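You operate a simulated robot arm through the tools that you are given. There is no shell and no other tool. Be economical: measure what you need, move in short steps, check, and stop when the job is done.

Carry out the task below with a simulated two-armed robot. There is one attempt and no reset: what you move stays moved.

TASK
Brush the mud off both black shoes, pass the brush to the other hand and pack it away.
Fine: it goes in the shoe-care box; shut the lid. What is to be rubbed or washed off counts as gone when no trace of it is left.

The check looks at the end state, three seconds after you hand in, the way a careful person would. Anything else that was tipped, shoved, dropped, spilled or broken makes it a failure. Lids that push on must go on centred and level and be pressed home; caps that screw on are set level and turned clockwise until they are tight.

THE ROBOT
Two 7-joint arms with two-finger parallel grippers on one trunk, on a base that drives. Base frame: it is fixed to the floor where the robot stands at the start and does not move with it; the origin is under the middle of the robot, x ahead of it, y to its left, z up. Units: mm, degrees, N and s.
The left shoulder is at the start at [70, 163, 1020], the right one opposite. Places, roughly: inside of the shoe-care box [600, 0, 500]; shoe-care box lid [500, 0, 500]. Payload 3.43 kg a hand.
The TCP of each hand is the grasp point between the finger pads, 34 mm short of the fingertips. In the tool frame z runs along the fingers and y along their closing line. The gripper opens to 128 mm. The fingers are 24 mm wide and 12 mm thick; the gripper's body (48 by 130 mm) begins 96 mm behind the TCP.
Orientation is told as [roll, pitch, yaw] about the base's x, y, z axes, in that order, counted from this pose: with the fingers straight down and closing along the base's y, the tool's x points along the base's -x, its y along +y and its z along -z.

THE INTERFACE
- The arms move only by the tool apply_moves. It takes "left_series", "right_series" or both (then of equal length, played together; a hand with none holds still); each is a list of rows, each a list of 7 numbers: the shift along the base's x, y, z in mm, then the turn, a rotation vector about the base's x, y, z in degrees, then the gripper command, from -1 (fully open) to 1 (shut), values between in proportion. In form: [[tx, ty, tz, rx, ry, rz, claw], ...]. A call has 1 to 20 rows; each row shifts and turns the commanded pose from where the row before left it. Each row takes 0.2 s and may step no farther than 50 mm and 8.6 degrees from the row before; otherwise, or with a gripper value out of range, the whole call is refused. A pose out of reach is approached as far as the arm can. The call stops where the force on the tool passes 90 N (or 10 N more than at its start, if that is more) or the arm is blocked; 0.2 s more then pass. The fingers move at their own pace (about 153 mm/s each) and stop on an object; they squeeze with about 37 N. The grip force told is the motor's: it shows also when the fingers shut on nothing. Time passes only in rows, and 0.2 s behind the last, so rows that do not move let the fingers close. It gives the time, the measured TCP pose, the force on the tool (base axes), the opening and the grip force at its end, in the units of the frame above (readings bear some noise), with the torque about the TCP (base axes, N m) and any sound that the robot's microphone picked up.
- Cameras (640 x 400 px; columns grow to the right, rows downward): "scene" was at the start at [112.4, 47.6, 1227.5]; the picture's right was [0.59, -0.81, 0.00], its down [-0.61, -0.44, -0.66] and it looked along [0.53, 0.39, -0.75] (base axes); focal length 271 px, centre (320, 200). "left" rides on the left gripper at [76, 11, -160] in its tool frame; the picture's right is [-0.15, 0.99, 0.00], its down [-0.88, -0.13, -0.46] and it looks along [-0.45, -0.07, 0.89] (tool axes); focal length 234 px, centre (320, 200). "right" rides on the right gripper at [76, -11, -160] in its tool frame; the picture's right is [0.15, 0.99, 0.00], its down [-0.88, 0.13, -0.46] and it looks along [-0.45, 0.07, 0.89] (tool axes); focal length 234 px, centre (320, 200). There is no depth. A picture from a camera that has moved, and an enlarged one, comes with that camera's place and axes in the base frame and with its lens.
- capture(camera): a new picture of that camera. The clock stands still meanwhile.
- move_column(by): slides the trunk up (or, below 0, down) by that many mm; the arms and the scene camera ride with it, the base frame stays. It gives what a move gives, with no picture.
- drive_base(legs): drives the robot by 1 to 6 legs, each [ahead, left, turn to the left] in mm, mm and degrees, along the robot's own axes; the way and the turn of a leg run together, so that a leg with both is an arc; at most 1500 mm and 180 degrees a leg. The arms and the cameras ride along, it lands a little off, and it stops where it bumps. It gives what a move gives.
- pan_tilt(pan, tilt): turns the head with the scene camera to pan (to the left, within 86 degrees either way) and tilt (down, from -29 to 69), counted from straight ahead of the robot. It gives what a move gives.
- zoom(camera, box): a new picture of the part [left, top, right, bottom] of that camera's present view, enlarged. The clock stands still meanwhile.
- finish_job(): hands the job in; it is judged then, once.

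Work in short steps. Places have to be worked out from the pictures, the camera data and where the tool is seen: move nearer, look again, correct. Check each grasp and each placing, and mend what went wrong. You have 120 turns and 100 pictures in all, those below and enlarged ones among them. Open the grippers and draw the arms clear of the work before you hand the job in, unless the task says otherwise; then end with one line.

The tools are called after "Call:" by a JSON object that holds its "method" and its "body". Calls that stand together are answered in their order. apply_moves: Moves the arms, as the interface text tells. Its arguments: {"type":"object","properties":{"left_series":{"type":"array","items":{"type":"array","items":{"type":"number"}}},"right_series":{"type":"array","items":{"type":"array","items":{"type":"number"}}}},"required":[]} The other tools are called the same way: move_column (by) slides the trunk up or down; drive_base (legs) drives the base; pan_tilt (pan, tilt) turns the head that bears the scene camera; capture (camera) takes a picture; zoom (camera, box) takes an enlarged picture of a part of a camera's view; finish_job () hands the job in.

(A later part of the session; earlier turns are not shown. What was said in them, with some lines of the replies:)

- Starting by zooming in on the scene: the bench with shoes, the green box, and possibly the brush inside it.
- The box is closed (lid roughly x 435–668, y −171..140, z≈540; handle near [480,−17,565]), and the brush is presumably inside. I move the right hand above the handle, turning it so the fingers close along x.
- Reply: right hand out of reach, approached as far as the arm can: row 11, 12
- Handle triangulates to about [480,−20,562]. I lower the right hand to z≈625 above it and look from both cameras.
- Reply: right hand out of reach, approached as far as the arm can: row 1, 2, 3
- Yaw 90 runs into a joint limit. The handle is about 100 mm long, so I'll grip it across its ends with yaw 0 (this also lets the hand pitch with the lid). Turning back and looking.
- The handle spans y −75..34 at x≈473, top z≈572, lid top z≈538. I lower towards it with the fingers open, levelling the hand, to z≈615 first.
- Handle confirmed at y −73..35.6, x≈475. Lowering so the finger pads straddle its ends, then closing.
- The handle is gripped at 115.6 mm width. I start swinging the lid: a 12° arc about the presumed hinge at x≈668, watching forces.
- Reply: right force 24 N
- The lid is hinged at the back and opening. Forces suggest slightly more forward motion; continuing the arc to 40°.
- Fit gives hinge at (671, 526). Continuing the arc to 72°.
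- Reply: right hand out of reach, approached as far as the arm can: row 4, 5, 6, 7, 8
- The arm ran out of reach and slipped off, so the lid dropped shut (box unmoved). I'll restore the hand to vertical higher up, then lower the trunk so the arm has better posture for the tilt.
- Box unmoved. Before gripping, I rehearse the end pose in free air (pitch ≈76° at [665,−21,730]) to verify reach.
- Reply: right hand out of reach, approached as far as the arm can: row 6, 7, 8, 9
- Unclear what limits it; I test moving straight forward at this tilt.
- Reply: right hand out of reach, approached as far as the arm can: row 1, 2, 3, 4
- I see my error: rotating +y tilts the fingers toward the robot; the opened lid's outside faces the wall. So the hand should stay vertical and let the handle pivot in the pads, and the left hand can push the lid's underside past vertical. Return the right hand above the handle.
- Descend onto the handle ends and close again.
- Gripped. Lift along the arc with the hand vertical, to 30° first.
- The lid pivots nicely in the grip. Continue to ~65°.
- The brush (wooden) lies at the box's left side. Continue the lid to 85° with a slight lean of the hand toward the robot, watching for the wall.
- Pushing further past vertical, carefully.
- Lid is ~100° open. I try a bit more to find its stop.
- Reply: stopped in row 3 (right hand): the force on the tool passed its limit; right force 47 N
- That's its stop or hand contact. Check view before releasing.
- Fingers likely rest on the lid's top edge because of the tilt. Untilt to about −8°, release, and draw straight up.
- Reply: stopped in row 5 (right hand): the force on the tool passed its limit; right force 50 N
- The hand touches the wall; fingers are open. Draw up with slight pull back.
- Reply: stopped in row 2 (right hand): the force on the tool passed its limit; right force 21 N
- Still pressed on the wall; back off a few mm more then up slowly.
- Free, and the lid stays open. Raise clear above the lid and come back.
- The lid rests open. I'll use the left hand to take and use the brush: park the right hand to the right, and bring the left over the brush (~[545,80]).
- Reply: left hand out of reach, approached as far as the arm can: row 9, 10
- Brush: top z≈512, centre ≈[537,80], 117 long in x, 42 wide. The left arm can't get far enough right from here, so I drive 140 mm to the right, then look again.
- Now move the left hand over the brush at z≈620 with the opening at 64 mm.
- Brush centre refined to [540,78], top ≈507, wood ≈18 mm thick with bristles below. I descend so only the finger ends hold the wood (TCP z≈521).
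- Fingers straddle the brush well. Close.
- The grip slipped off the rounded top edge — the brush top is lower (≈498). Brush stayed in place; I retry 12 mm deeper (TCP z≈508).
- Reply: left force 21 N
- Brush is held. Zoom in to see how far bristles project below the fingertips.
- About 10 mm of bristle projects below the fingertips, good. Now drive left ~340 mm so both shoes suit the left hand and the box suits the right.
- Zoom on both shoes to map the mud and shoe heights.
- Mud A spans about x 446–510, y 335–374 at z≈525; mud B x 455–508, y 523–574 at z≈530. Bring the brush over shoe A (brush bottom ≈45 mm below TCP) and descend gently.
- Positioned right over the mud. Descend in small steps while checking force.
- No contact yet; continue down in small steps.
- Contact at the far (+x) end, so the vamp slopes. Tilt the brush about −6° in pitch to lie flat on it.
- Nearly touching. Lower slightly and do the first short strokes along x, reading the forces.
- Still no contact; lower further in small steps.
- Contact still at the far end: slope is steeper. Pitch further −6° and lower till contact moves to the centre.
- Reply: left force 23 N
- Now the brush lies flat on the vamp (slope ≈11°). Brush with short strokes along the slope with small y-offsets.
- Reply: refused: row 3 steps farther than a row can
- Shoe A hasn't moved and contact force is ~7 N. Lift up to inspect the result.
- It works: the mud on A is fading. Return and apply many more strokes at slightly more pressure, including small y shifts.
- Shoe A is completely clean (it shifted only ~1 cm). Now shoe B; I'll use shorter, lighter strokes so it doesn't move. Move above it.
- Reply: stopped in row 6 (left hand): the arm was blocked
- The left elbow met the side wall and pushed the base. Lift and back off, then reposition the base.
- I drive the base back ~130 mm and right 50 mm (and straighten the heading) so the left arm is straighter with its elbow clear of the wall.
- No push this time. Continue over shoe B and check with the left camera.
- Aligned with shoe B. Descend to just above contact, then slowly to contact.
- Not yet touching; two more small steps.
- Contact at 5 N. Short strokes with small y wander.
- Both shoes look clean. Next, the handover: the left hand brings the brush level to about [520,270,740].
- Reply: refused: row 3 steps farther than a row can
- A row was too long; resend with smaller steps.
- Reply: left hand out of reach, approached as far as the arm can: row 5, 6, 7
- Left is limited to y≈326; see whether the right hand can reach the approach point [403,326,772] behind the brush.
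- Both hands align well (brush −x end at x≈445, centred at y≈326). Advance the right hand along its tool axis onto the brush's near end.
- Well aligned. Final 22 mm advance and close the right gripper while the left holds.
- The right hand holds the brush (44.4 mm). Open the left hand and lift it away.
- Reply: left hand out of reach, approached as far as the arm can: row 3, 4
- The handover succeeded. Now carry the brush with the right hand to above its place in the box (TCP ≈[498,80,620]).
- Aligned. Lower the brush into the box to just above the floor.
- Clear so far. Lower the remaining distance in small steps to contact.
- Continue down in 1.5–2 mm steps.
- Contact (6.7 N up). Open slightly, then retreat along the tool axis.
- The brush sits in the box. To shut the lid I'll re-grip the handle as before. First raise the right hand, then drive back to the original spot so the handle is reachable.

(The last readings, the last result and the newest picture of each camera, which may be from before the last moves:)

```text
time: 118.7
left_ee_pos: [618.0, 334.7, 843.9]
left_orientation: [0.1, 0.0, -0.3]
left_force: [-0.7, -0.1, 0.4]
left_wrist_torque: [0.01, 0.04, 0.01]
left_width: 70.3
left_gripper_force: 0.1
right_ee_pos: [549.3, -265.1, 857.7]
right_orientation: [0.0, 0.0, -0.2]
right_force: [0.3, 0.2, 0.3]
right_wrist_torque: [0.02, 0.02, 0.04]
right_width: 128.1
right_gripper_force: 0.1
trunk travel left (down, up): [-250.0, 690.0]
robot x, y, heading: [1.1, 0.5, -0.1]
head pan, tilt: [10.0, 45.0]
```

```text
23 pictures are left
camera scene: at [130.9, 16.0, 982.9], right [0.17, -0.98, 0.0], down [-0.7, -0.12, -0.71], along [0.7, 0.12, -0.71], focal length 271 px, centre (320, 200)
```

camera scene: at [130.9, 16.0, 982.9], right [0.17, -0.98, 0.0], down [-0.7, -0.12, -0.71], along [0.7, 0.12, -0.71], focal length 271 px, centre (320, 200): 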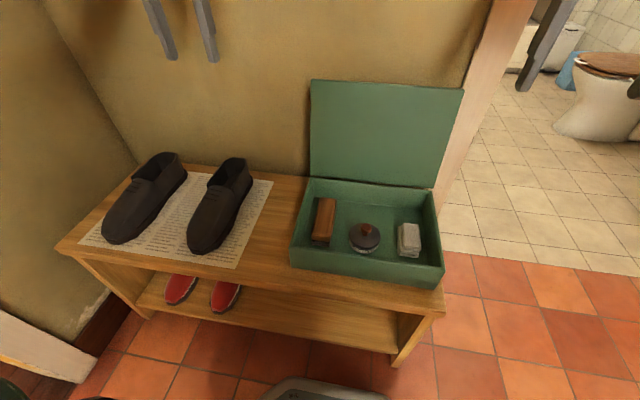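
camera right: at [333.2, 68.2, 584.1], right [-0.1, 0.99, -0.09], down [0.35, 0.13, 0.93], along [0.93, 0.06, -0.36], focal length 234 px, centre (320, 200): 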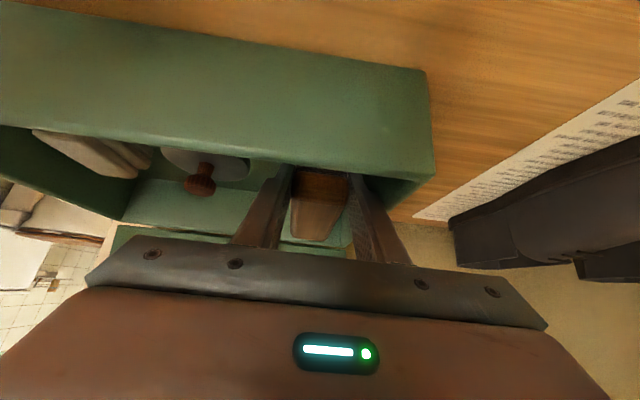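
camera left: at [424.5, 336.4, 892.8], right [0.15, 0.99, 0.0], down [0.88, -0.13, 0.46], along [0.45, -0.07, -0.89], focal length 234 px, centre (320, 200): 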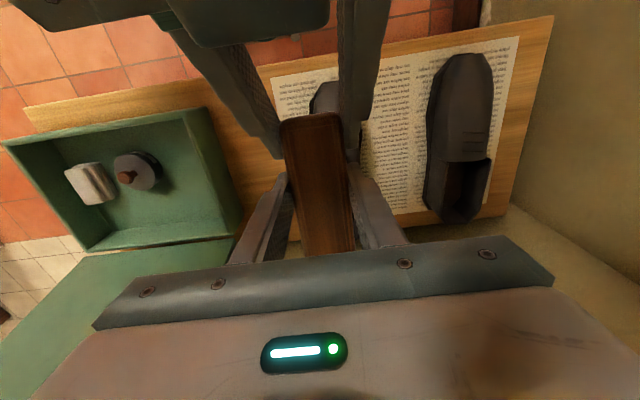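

Inspect the shoes closely while they're unobstructed, and bring the right hand above the handle behind the lid.

Call:
{"method": "zoom", "body": {"camera": "scene", "box": [90, 140, 270, 270]}}

Call:
{"method": "apply_moves", "body": {"right_series": [[18, 30, 5, 0, 0, 0.2, -1], [25, 35, 5, 0, 0, 0, -1], [25, 35, 0, 0, 0, 0, -1], [25, 35, 0, 0, 0, 0, -1], [25, 35, 0, 0, -2, 0, -1], [25, 35, 0, 0, -2, 0, -1], [25, 33, 0, 0, -2, 0, -1], [11, 6, -20, 0, 0, 0, -1], [0, 0, 0, 0, 0, 0, -1]]}}

Call:
{"method": "capture", "body": {"camera": "right"}}

```text
3.08 times, centred on (180, 205) of scene
camera zoom: at [130.9, 16.0, 982.9], right [0.17, -0.98, 0.0], down [-0.7, -0.12, -0.71], along [0.7, 0.12, -0.71], focal length 833 px, centre (751, 185)
```

zoom: 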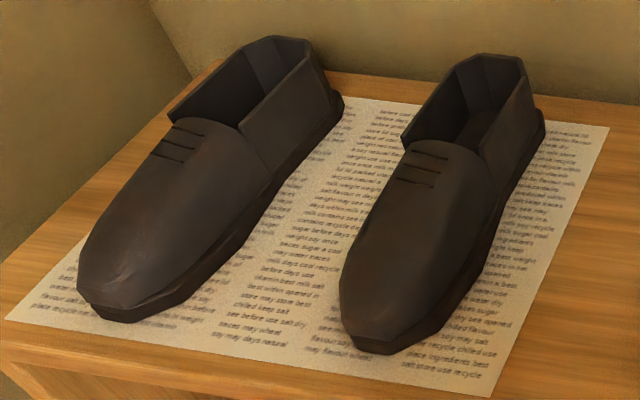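

```text
time: 120.7
left_ee_pos: [617.7, 335.3, 844.5]
left_orientation: [0.1, 0.0, -0.3]
left_force: [-0.1, 0.3, -0.6]
left_wrist_torque: [0.0, 0.01, -0.01]
left_width: 70.5
left_gripper_force: 0.0
right_ee_pos: [729.8, -22.9, 846.4]
right_orientation: [-0.1, -5.9, -0.1]
right_force: [0.7, 0.1, 0.2]
right_wrist_torque: [0.01, 0.0, 0.0]
right_width: 127.9
right_gripper_force: 0.1
trunk travel left (down, up): [-250.0, 690.0]
robot x, y, heading: [3.3, 0.8, 0.1]
head pan, tilt: [10.0, 45.0]
```

```text
21 pictures are left
camera right: at [635.4, -33.7, 996.7], right [-0.14, 0.99, -0.02], down [0.83, 0.13, 0.55], along [0.54, 0.07, -0.84], focal length 234 px, centre (320, 200)
```

right: 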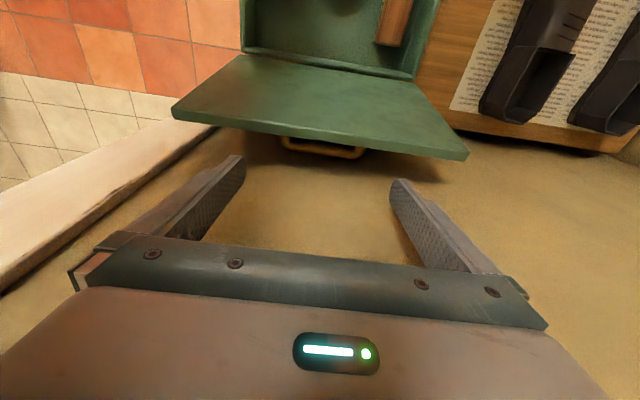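

Shoes are clean. The handle bar is at about [739,−19,716]. Descend straddling it.

Call:
{"method": "apply_moves", "body": {"right_series": [[0, 1, -35, 0, -1, 0, -1], [0, 1, -30, 0, -1, 0, -1], [0, 0, -20, 0, 0, 0, -1], [1, 0, -15, 0, 0, 0, -1], [1, 0, -10, 0, 0, 0, -1], [1, 0, -8, 0, 0, 0, -1]]}}

Call:
{"method": "capture", "body": {"camera": "right"}}

```text
time: 122.2
left_ee_pos: [618.1, 336.7, 843.4]
left_orientation: [0.1, 0.0, -0.3]
left_force: [0.7, 0.7, 0.0]
left_wrist_torque: [-0.01, 0.04, 0.02]
left_width: 70.4
left_gripper_force: 0.0
right_ee_pos: [734.0, -20.8, 747.3]
right_orientation: [0.1, -9.9, -0.2]
right_force: [9.9, 2.0, 40.9]
right_wrist_torque: [-3.02, 0.7, 0.8]
right_width: 126.9
right_gripper_force: 0.2
trunk travel left (down, up): [-250.0, 690.0]
robot x, y, heading: [1.4, 0.2, 0.2]
head pan, tilt: [10.0, 45.0]
stopped in row 6 (right hand): the force on the tool passed its limit (the readings are from after the stop); the commanded pose is now the measured one
```

```text
20 pictures are left
camera right: at [630.9, -32.1, 892.0], right [-0.14, 0.99, -0.02], down [0.79, 0.13, 0.6], along [0.6, 0.07, -0.8], focal length 234 px, centre (320, 200)
```

right: 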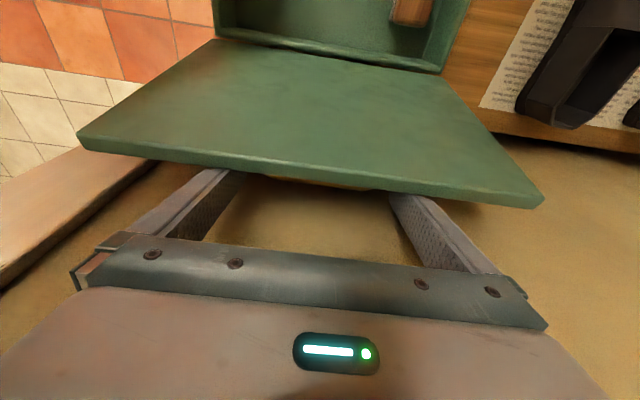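

Likely the fingers' wider upper part catches the lid edge with this tilt. Back up a little, reduce tilt to −5°, and retry along the path used for the exit.

Call:
{"method": "apply_moves", "body": {"right_series": [[-1, 0, 10, 0, 2, 0, -1], [-2, 0, 0, 0, 3, 0, -1], [1, 0, -6, 0, 0, 0, -1], [2, 0, -6, 0, 0, 0, -1], [2, 0, -6, 0, 0, 0, -1], [2, 0, -6, 0, 0, 0, -1], [0, 0, 0, 0, 0, 0, -1]]}}

Call:
{"method": "capture", "body": {"camera": "right"}}

```text
time: 123.8
left_ee_pos: [615.5, 334.6, 845.0]
left_orientation: [0.1, -0.2, -0.3]
left_force: [-0.2, -0.1, 0.6]
left_wrist_torque: [0.02, -0.05, -0.02]
left_width: 70.5
left_gripper_force: 0.1
right_ee_pos: [734.2, -21.2, 744.3]
right_orientation: [0.2, -5.4, 0.0]
right_force: [-6.5, 1.1, 3.8]
right_wrist_torque: [-0.13, -0.68, -0.06]
right_width: 128.1
right_gripper_force: 0.1
trunk travel left (down, up): [-250.0, 690.0]
robot x, y, heading: [2.8, 2.1, -0.1]
head pan, tilt: [10.0, 45.0]
stopped in row 7 (right hand): the force on the tool passed its limit (the readings are from after the stop); the commanded pose is now the measured one
```

```text
19 pictures are left
camera right: at [642.8, -32.6, 894.5], right [-0.15, 0.99, -0.01], down [0.83, 0.13, 0.54], along [0.53, 0.07, -0.84], focal length 234 px, centre (320, 200)
```

right: 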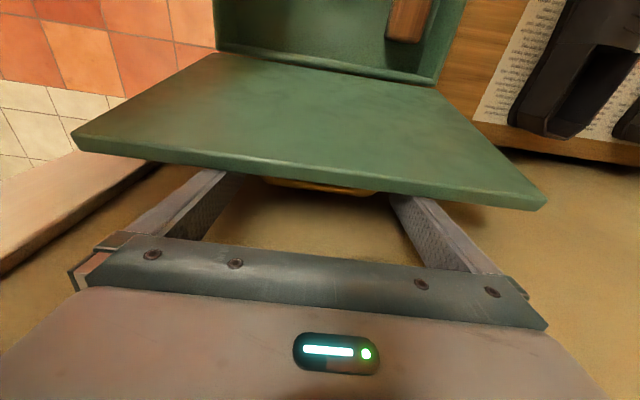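

Tips are now just at the bar's level. Try closing here to see if it catches the handle ends (expect ≈116 mm).

Call:
{"method": "apply_moves", "body": {"right_series": [[0, 0, 0, 0, 0, 0, 0], [0, 0, 0, 0, 0, 0, 1], [0, 0, 0, 0, 0, 0, 1]]}}

```text
time: 124.6
left_ee_pos: [613.6, 336.4, 847.8]
left_orientation: [0.2, -0.3, -0.2]
left_force: [0.4, -1.0, 0.0]
left_wrist_torque: [0.01, -0.02, 0.02]
left_width: 70.4
left_gripper_force: 0.1
right_ee_pos: [735.2, -21.0, 742.3]
right_orientation: [0.2, -5.1, 0.0]
right_force: [-42.0, -1.3, 5.6]
right_wrist_torque: [1.58, -6.19, 0.48]
right_width: 114.7
right_gripper_force: 44.5
trunk travel left (down, up): [-250.0, 690.0]
robot x, y, heading: [3.1, -0.3, 0.1]
head pan, tilt: [10.0, 45.0]
```

It caught the handle (114.7 mm). Now reverse the arc: first 98°→68°.

Call:
{"method": "apply_moves", "body": {"right_series": [[-8, 0, 2, 0, 0, 0, 1], [-8.7, 0, 3, 0, 0, 0, 1], [-8.5, 0, 1.9, 0, 1, 0, 1], [-8.6, 0, 1.8, 0, 1, 0, 1], [-8.6, 0, 1.1, 0, 1, 0, 1], [-8.7, 0, 1, 0, 1, 0, 1], [-8.7, 0, 0.4, 0, 1, 0, 1], [-8.7, 0, 0.2, 0, 0, 0, 1], [0, 0, 0, 0, 0, 0, 1]]}}

Call:
{"method": "capture", "body": {"camera": "right"}}

```text
time: 126.6
left_ee_pos: [619.0, 335.3, 843.6]
left_orientation: [0.2, 0.0, -0.3]
left_force: [-0.1, 0.3, -0.5]
left_wrist_torque: [0.0, 0.01, 0.01]
left_width: 70.4
left_gripper_force: 0.1
right_ee_pos: [670.6, -23.2, 749.2]
right_orientation: [0.1, 0.0, -0.3]
right_force: [-0.1, 0.4, 0.2]
right_wrist_torque: [0.01, 0.0, -0.01]
right_width: 0.0
right_gripper_force: 32.8
trunk travel left (down, up): [-250.0, 690.0]
robot x, y, heading: [2.2, 2.6, 0.0]
head pan, tilt: [10.0, 45.0]
```

```text
18 pictures are left
camera right: at [594.0, -33.9, 909.2], right [-0.14, 0.99, 0.0], down [0.88, 0.13, 0.46], along [0.45, 0.07, -0.89], focal length 234 px, centre (320, 200)
```

right: 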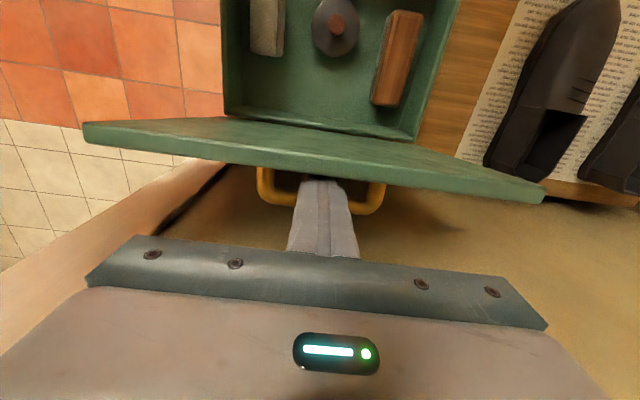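

The fingers slipped off the ends and closed, but the lid seems to be standing. Check from the scene camera.

Call:
{"method": "zoom", "body": {"camera": "scene", "box": [280, 20, 480, 180]}}

Call:
{"method": "zoom", "body": {"camera": "right", "box": [220, 120, 420, 260]}}

```text
2.50 times, centred on (380, 100) of scene
camera zoom: at [131.4, 16.1, 982.7], right [0.17, -0.98, 0.0], down [-0.7, -0.12, -0.71], along [0.7, 0.12, -0.71], focal length 677 px, centre (170, 450)
```

zoom: 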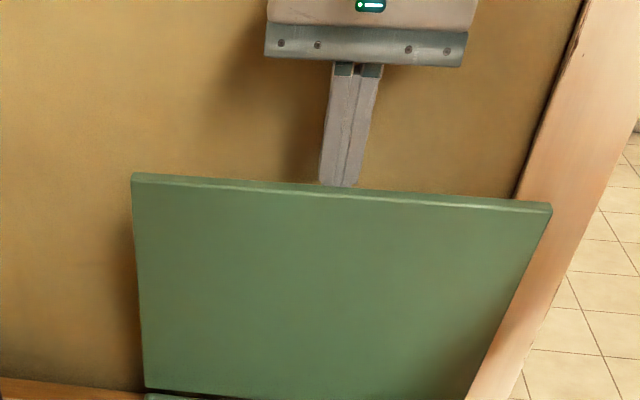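

```text
2.86 times, centred on (320, 190) of right
camera zoom: at [594.0, -33.9, 909.2], right [-0.14, 0.99, 0.0], down [0.88, 0.13, 0.46], along [0.45, 0.07, -0.89], focal length 669 px, centre (320, 229)
```

zoom: 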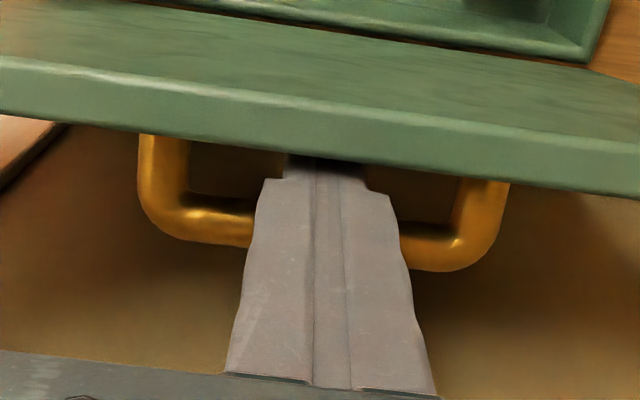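

The closed fingers are actually inside the handle loop with the lid near 86°, so they can hook the bar and let the lid down. Lower it along the arc, tilting fingers forward under the bar progressively.

Call:
{"method": "apply_moves", "body": {"right_series": [[-8.8, 0, -3.3, 0, 0, 0, 1], [-17.4, 0, 0, 0, 0, 0, 1], [-19.4, 0, -3.3, 0, -5, 0, 1], [-19.1, 0, -4.8, 0, -5, 0, 1], [0, 0, 0, 0, 0, 0, 1]]}}

Call:
{"method": "capture", "body": {"camera": "right"}}

```text
time: 127.8
left_ee_pos: [618.1, 335.3, 845.7]
left_orientation: [0.1, 0.1, -0.3]
left_force: [-0.2, 0.8, 0.8]
left_wrist_torque: [-0.01, 0.04, 0.04]
left_width: 70.5
left_gripper_force: 0.1
right_ee_pos: [605.5, -22.3, 738.5]
right_orientation: [0.2, -10.1, -0.2]
right_force: [-0.8, 1.5, -1.1]
right_wrist_torque: [0.03, 0.01, 0.03]
right_width: 0.0
right_gripper_force: 33.0
trunk travel left (down, up): [-250.0, 690.0]
robot x, y, heading: [0.6, -2.2, -0.1]
head pan, tilt: [10.0, 45.0]
```

```text
15 pictures are left
camera right: at [500.8, -33.5, 882.3], right [-0.14, 0.99, -0.02], down [0.79, 0.13, 0.6], along [0.6, 0.07, -0.8], focal length 234 px, centre (320, 200)
```

right: 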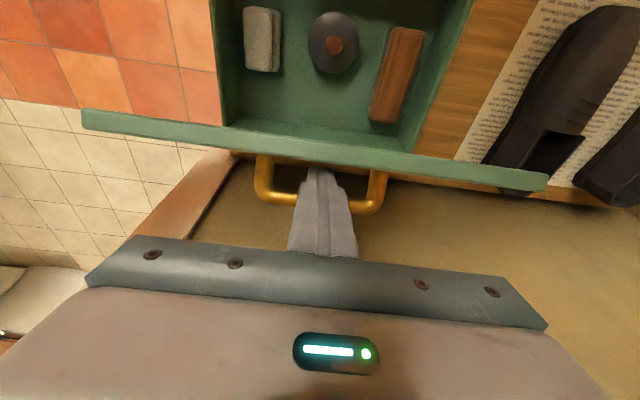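

The lid follows the hook under control. Continue to ~36°.

Call:
{"method": "apply_moves", "body": {"right_series": [[-18.5, 0, -6.5, 0, -5, 0, 1], [-17.9, 0, -8, 0, -5, 0, 1], [-17.2, 0, -9.7, 0, -5, 0, 1], [-16.3, 0, -11, 0, -5, 0, 1], [-15.2, 0, -12.5, 0, -5, 0, 1], [-14.1, 0, -13.7, 0, -5, 0, 1], [0, 0, 0, 0, 0, 0, 1]]}}

Call:
{"method": "capture", "body": {"camera": "right"}}

```text
time: 129.4
left_ee_pos: [618.6, 333.8, 844.5]
left_orientation: [0.1, -0.1, -0.3]
left_force: [0.3, 0.1, -0.1]
left_wrist_torque: [0.02, 0.03, 0.01]
left_width: 70.7
left_gripper_force: 0.0
right_ee_pos: [506.2, -23.8, 679.9]
right_orientation: [0.4, -40.1, -0.3]
right_force: [-1.1, 0.2, -1.0]
right_wrist_torque: [0.03, 0.03, 0.0]
right_width: 0.0
right_gripper_force: 32.4
trunk travel left (down, up): [-250.0, 690.0]
robot x, y, heading: [6.4, -0.1, -0.1]
head pan, tilt: [10.0, 45.0]
```

```text
14 pictures are left
camera right: at [344.7, -34.4, 751.7], right [-0.11, 0.99, -0.09], down [0.38, 0.13, 0.92], along [0.92, 0.07, -0.39], focal length 234 px, centre (320, 200)
```

right: 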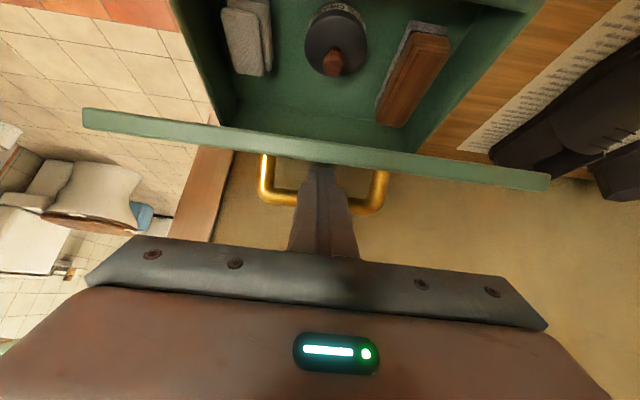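

Still hooked with near-zero load. Continue to ~11°.

Call:
{"method": "apply_moves", "body": {"right_series": [[-12.8, 0, -15, 0, -5, 0, 1], [-11.5, 0, -15.9, 0, -5, 0, 1], [-10.1, 0, -14.4, 0, 0, 0, 1], [-8.7, 0, -15, 0, 0, 0, 1], [-7.4, 0, -15.8, 0, 0, 0, 1], [0, 0, 0, 0, 0, 0, 1]]}}

Call:
{"method": "capture", "body": {"camera": "scene"}}

Call:
{"method": "capture", "body": {"camera": "right"}}

```text
time: 130.8
left_ee_pos: [616.9, 335.1, 845.8]
left_orientation: [0.2, -0.2, -0.3]
left_force: [0.4, 0.1, 0.3]
left_wrist_torque: [0.0, -0.03, -0.02]
left_width: 70.3
left_gripper_force: 0.0
right_ee_pos: [464.5, -12.9, 603.6]
right_orientation: [0.3, -50.1, -0.3]
right_force: [-19.5, -12.2, 8.9]
right_wrist_torque: [0.06, -0.73, -0.18]
right_width: 0.0
right_gripper_force: 32.6
right hand out of reach, approached as far as the arm can: row 3, 4, 5
trunk travel left (down, up): [-250.0, 690.0]
robot x, y, heading: [2.2, 2.4, 0.4]
head pan, tilt: [10.0, 45.0]
```

```text
13 pictures are left
camera scene: at [129.2, 15.0, 983.2], right [0.17, -0.98, 0.0], down [-0.7, -0.12, -0.71], along [0.7, 0.12, -0.71], focal length 271 px, centre (320, 200)
```

scene: 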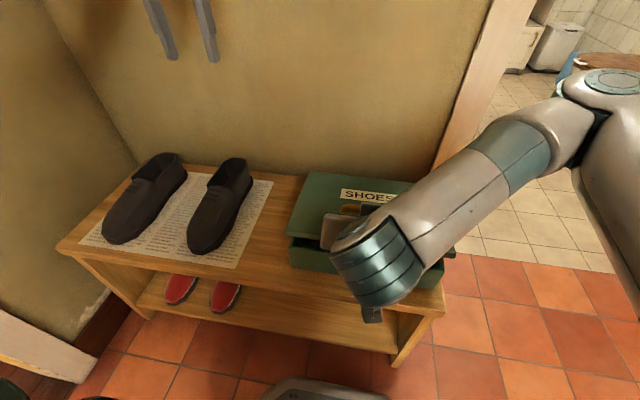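

```text
12 pictures are left
camera right: at [292.4, -23.9, 646.8], right [-0.09, 0.99, -0.11], down [0.22, 0.13, 0.97], along [0.97, 0.07, -0.22], focal length 234 px, centre (320, 200)
```

right: 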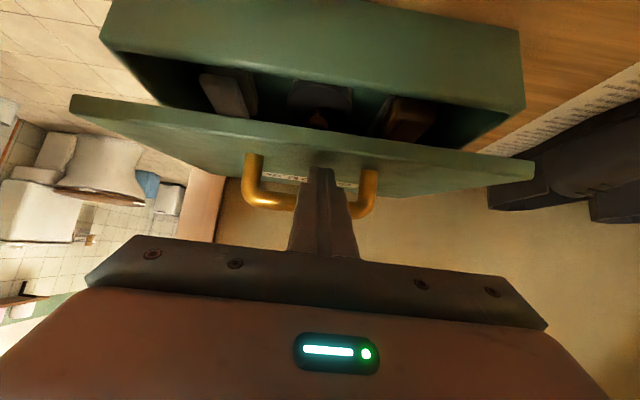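

The lid is about 15° open and held; the arm hits a limit at this tilt. Ease tilt to −40° while lowering the last bit.

Call:
{"method": "apply_moves", "body": {"right_series": [[-5, -3, 0, 0, 5, 0, 1], [-4, -3, -3, 0, 5, 0, 1], [-3, -2, -6, 0, 0, 0, 1], [-2, 0, -6, 0, 0, 0, 1], [0, 0, 0, 0, 0, 0, 1]]}}

Call:
{"method": "zoom", "body": {"camera": "scene", "box": [260, 150, 480, 330]}}

```text
time: 132.0
left_ee_pos: [618.3, 335.1, 845.1]
left_orientation: [0.0, -0.1, -0.5]
left_force: [0.6, -0.4, -0.1]
left_wrist_torque: [0.01, 0.02, 0.0]
left_width: 70.5
left_gripper_force: 0.0
right_ee_pos: [452.3, -19.3, 587.7]
right_orientation: [0.3, -40.1, -0.1]
right_force: [-3.8, -1.3, -1.6]
right_wrist_torque: [-0.03, 0.06, -0.01]
right_width: 0.1
right_gripper_force: 32.7
trunk travel left (down, up): [-250.0, 690.0]
robot x, y, heading: [-1.2, -1.4, -0.0]
head pan, tilt: [10.0, 45.0]
```

```text
2.22 times, centred on (370, 240) of scene
camera zoom: at [131.1, 15.9, 982.9], right [0.17, -0.98, 0.0], down [-0.7, -0.12, -0.71], along [0.7, 0.12, -0.71], focal length 602 px, centre (209, 111)
```

zoom: 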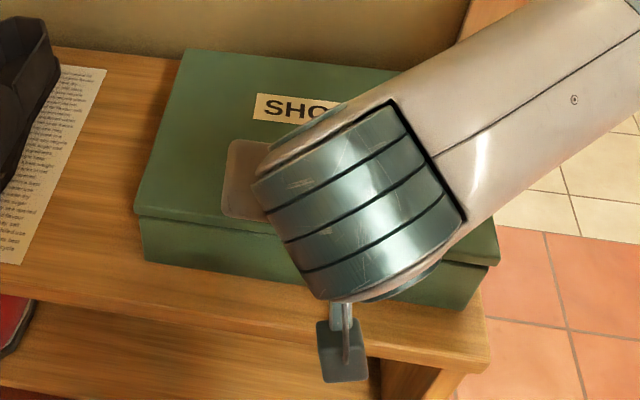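

Almost shut. Lower the last millimetres and draw the fingers back out of the loop.

Call:
{"method": "apply_moves", "body": {"right_series": [[-1, 0, -5, 0, 0, 0, 1], [-1, 0, -5, 0, 0, 0, 1], [0, 0, 0, 0, 0, 0, 1], [-9, 0, 4, 0, 0, 0, 1], [-10, 0, 8, 0, 0, 0, 1], [-10, 0, 15, 0, 0, 0, 1], [-5, 0, 30, 0, 4, 0, 1], [0, -10, 40, 0, 6, 0, 1], [0, -20, 40, 0, 8, 0, 1], [0, -30, 35, 0, 8, 0, 1], [0, -30, 30, 0, 8, 0, 1], [0, 0, 0, 0, 6, 0, 1]]}}

Call:
{"method": "capture", "body": {"camera": "scene"}}

Call:
{"method": "capture", "body": {"camera": "right"}}

```text
time: 134.6
left_ee_pos: [618.4, 334.8, 844.0]
left_orientation: [0.2, 0.0, -0.3]
left_force: [-0.8, 0.9, 0.8]
left_wrist_torque: [0.01, -0.03, 0.01]
left_width: 70.5
left_gripper_force: 0.0
right_ee_pos: [428.5, -97.8, 778.2]
right_orientation: [0.2, 0.0, 0.0]
right_force: [0.2, -0.3, -0.7]
right_wrist_torque: [-0.01, 0.03, 0.01]
right_width: 0.0
right_gripper_force: 33.7
right hand out of reach, approached as far as the arm can: row 5, 6
trunk travel left (down, up): [-250.0, 690.0]
robot x, y, heading: [3.1, -2.1, -0.0]
head pan, tilt: [10.0, 45.0]
```

```text
10 pictures are left
camera scene: at [131.7, 16.1, 982.8], right [0.17, -0.98, 0.0], down [-0.7, -0.12, -0.71], along [0.7, 0.12, -0.71], focal length 271 px, centre (320, 200)
```

scene: 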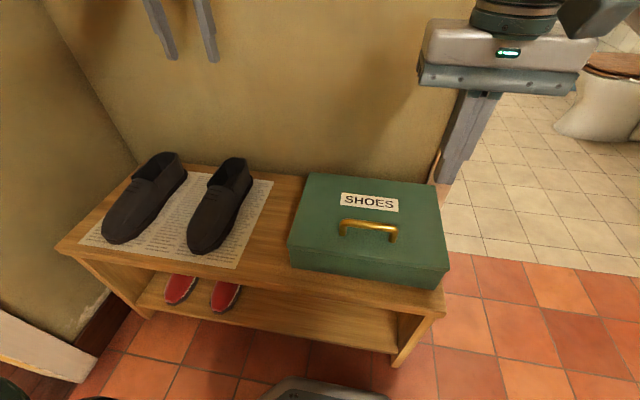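

```text
9 pictures are left
camera right: at [351.3, -108.7, 939.1], right [-0.14, 0.99, 0.0], down [0.88, 0.13, 0.46], along [0.45, 0.07, -0.89], focal length 234 px, centre (320, 200)
```

right: 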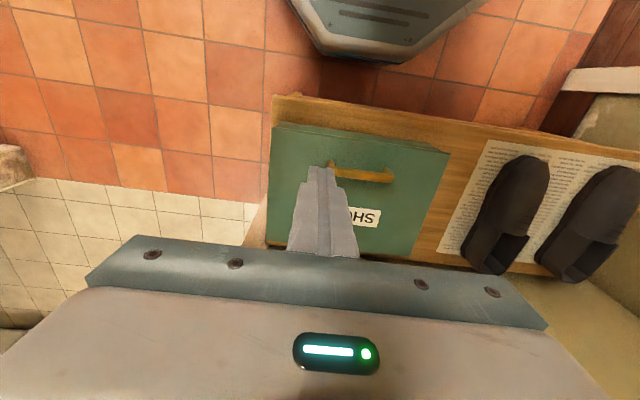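

The lid looks shut. Verify closely, open the grippers and draw both hands back.

Call:
{"method": "apply_moves", "body": {"right_series": [[-15, -40, 20, 0, 0, 0, -1], [-15, -40, 20, 0, 0, 0, -1], [-15, -40, 20, 0, 0, 0, -1], [0, 0, 0, 0, 0, 0, -1]], "left_series": [[-40, 10, 20, 0, 0, 0, -1], [-40, 10, 20, 0, 0, 0, -1], [-40, 10, 20, 0, 0, 0, -1], [0, 0, 0, 0, 0, 0, -1]]}}

Call:
{"method": "zoom", "body": {"camera": "scene", "box": [270, 150, 470, 310]}}

Call:
{"method": "zoom", "body": {"camera": "scene", "box": [90, 140, 290, 270]}}

Call:
{"method": "capture", "body": {"camera": "left"}}

```text
time: 135.6
left_ee_pos: [499.5, 365.1, 902.8]
left_orientation: [0.0, 0.0, -0.3]
left_force: [-0.2, -0.7, 0.3]
left_wrist_torque: [0.02, 0.02, 0.0]
left_width: 128.1
left_gripper_force: 0.1
right_ee_pos: [381.8, -216.7, 837.1]
right_orientation: [0.1, 0.0, -0.2]
right_force: [1.7, 0.5, -0.2]
right_wrist_torque: [-0.01, 0.03, 0.01]
right_width: 127.8
right_gripper_force: 0.1
trunk travel left (down, up): [-250.0, 690.0]
robot x, y, heading: [2.2, 4.7, 0.2]
head pan, tilt: [10.0, 45.0]
```

```text
2.50 times, centred on (370, 230) of scene
camera zoom: at [132.1, 16.4, 982.7], right [0.17, -0.98, 0.0], down [-0.7, -0.12, -0.71], along [0.7, 0.12, -0.71], focal length 677 px, centre (195, 125)
```

zoom: 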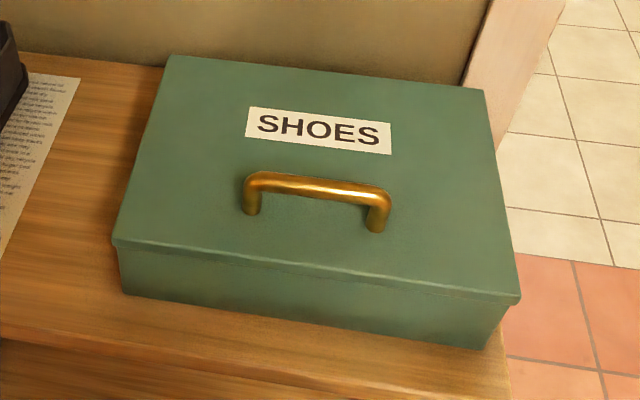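

```text
3.08 times, centred on (190, 205) of scene
camera zoom: at [132.1, 16.4, 982.7], right [0.17, -0.98, 0.0], down [-0.7, -0.12, -0.71], along [0.7, 0.12, -0.71], focal length 833 px, centre (720, 185)
```

zoom: 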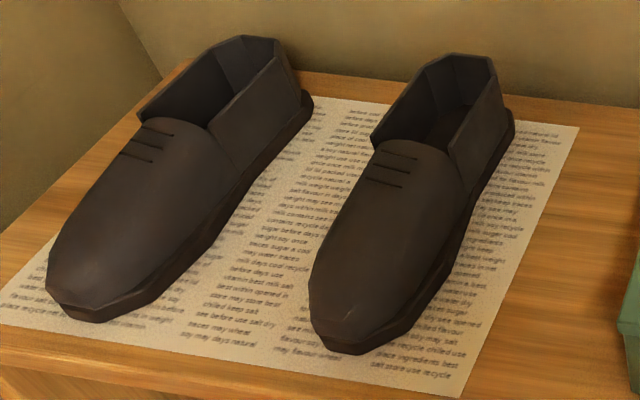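

```text
6 pictures are left
camera left: at [424.2, 376.7, 1062.2], right [0.15, 0.99, 0.0], down [0.88, -0.14, 0.45], along [0.45, -0.07, -0.89], focal length 234 px, centre (320, 200)
```

left: 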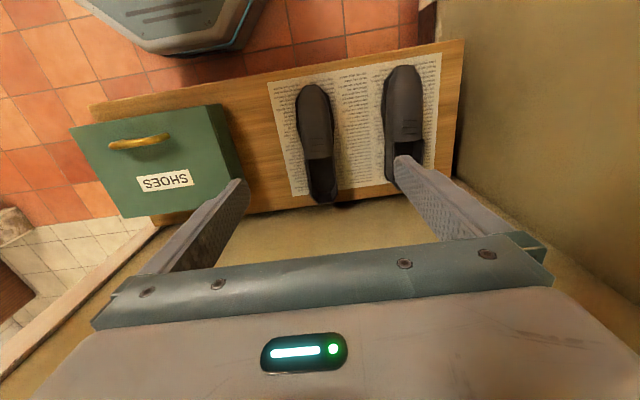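

Last check: one enlarged top view of the shoes' vamps.

Call:
{"method": "zoom", "body": {"camera": "left", "box": [270, 50, 450, 165]}}

```text
3.48 times, centred on (360, 108) of left
camera zoom: at [424.2, 376.7, 1062.2], right [0.15, 0.99, 0.0], down [0.88, -0.14, 0.45], along [0.45, -0.07, -0.89], focal length 814 px, centre (181, 522)
```

zoom: 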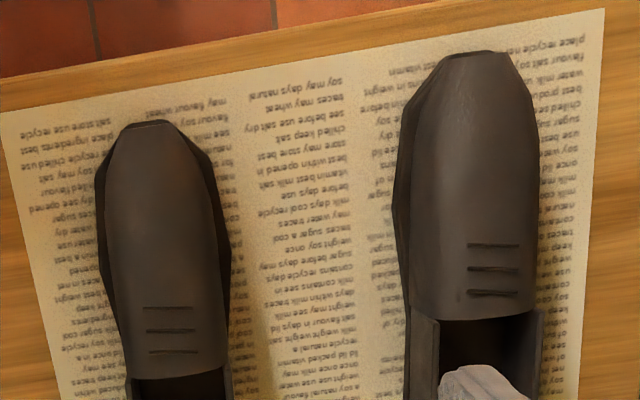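

Both shoes show no trace of mud, the brush is in the box, the lid is shut, and the hands are open and clear. Handing in.

Call:
{"method": "finish_job", "body": {}}

```text
The job is handed in.
```

The job is handed in: both shoes are brushed clean, the brush was passed from the left hand to the right and put in the shoe-care box, and the lid is shut; the right-hand shoe slid about 1 cm on its newspaper while I brushed it.
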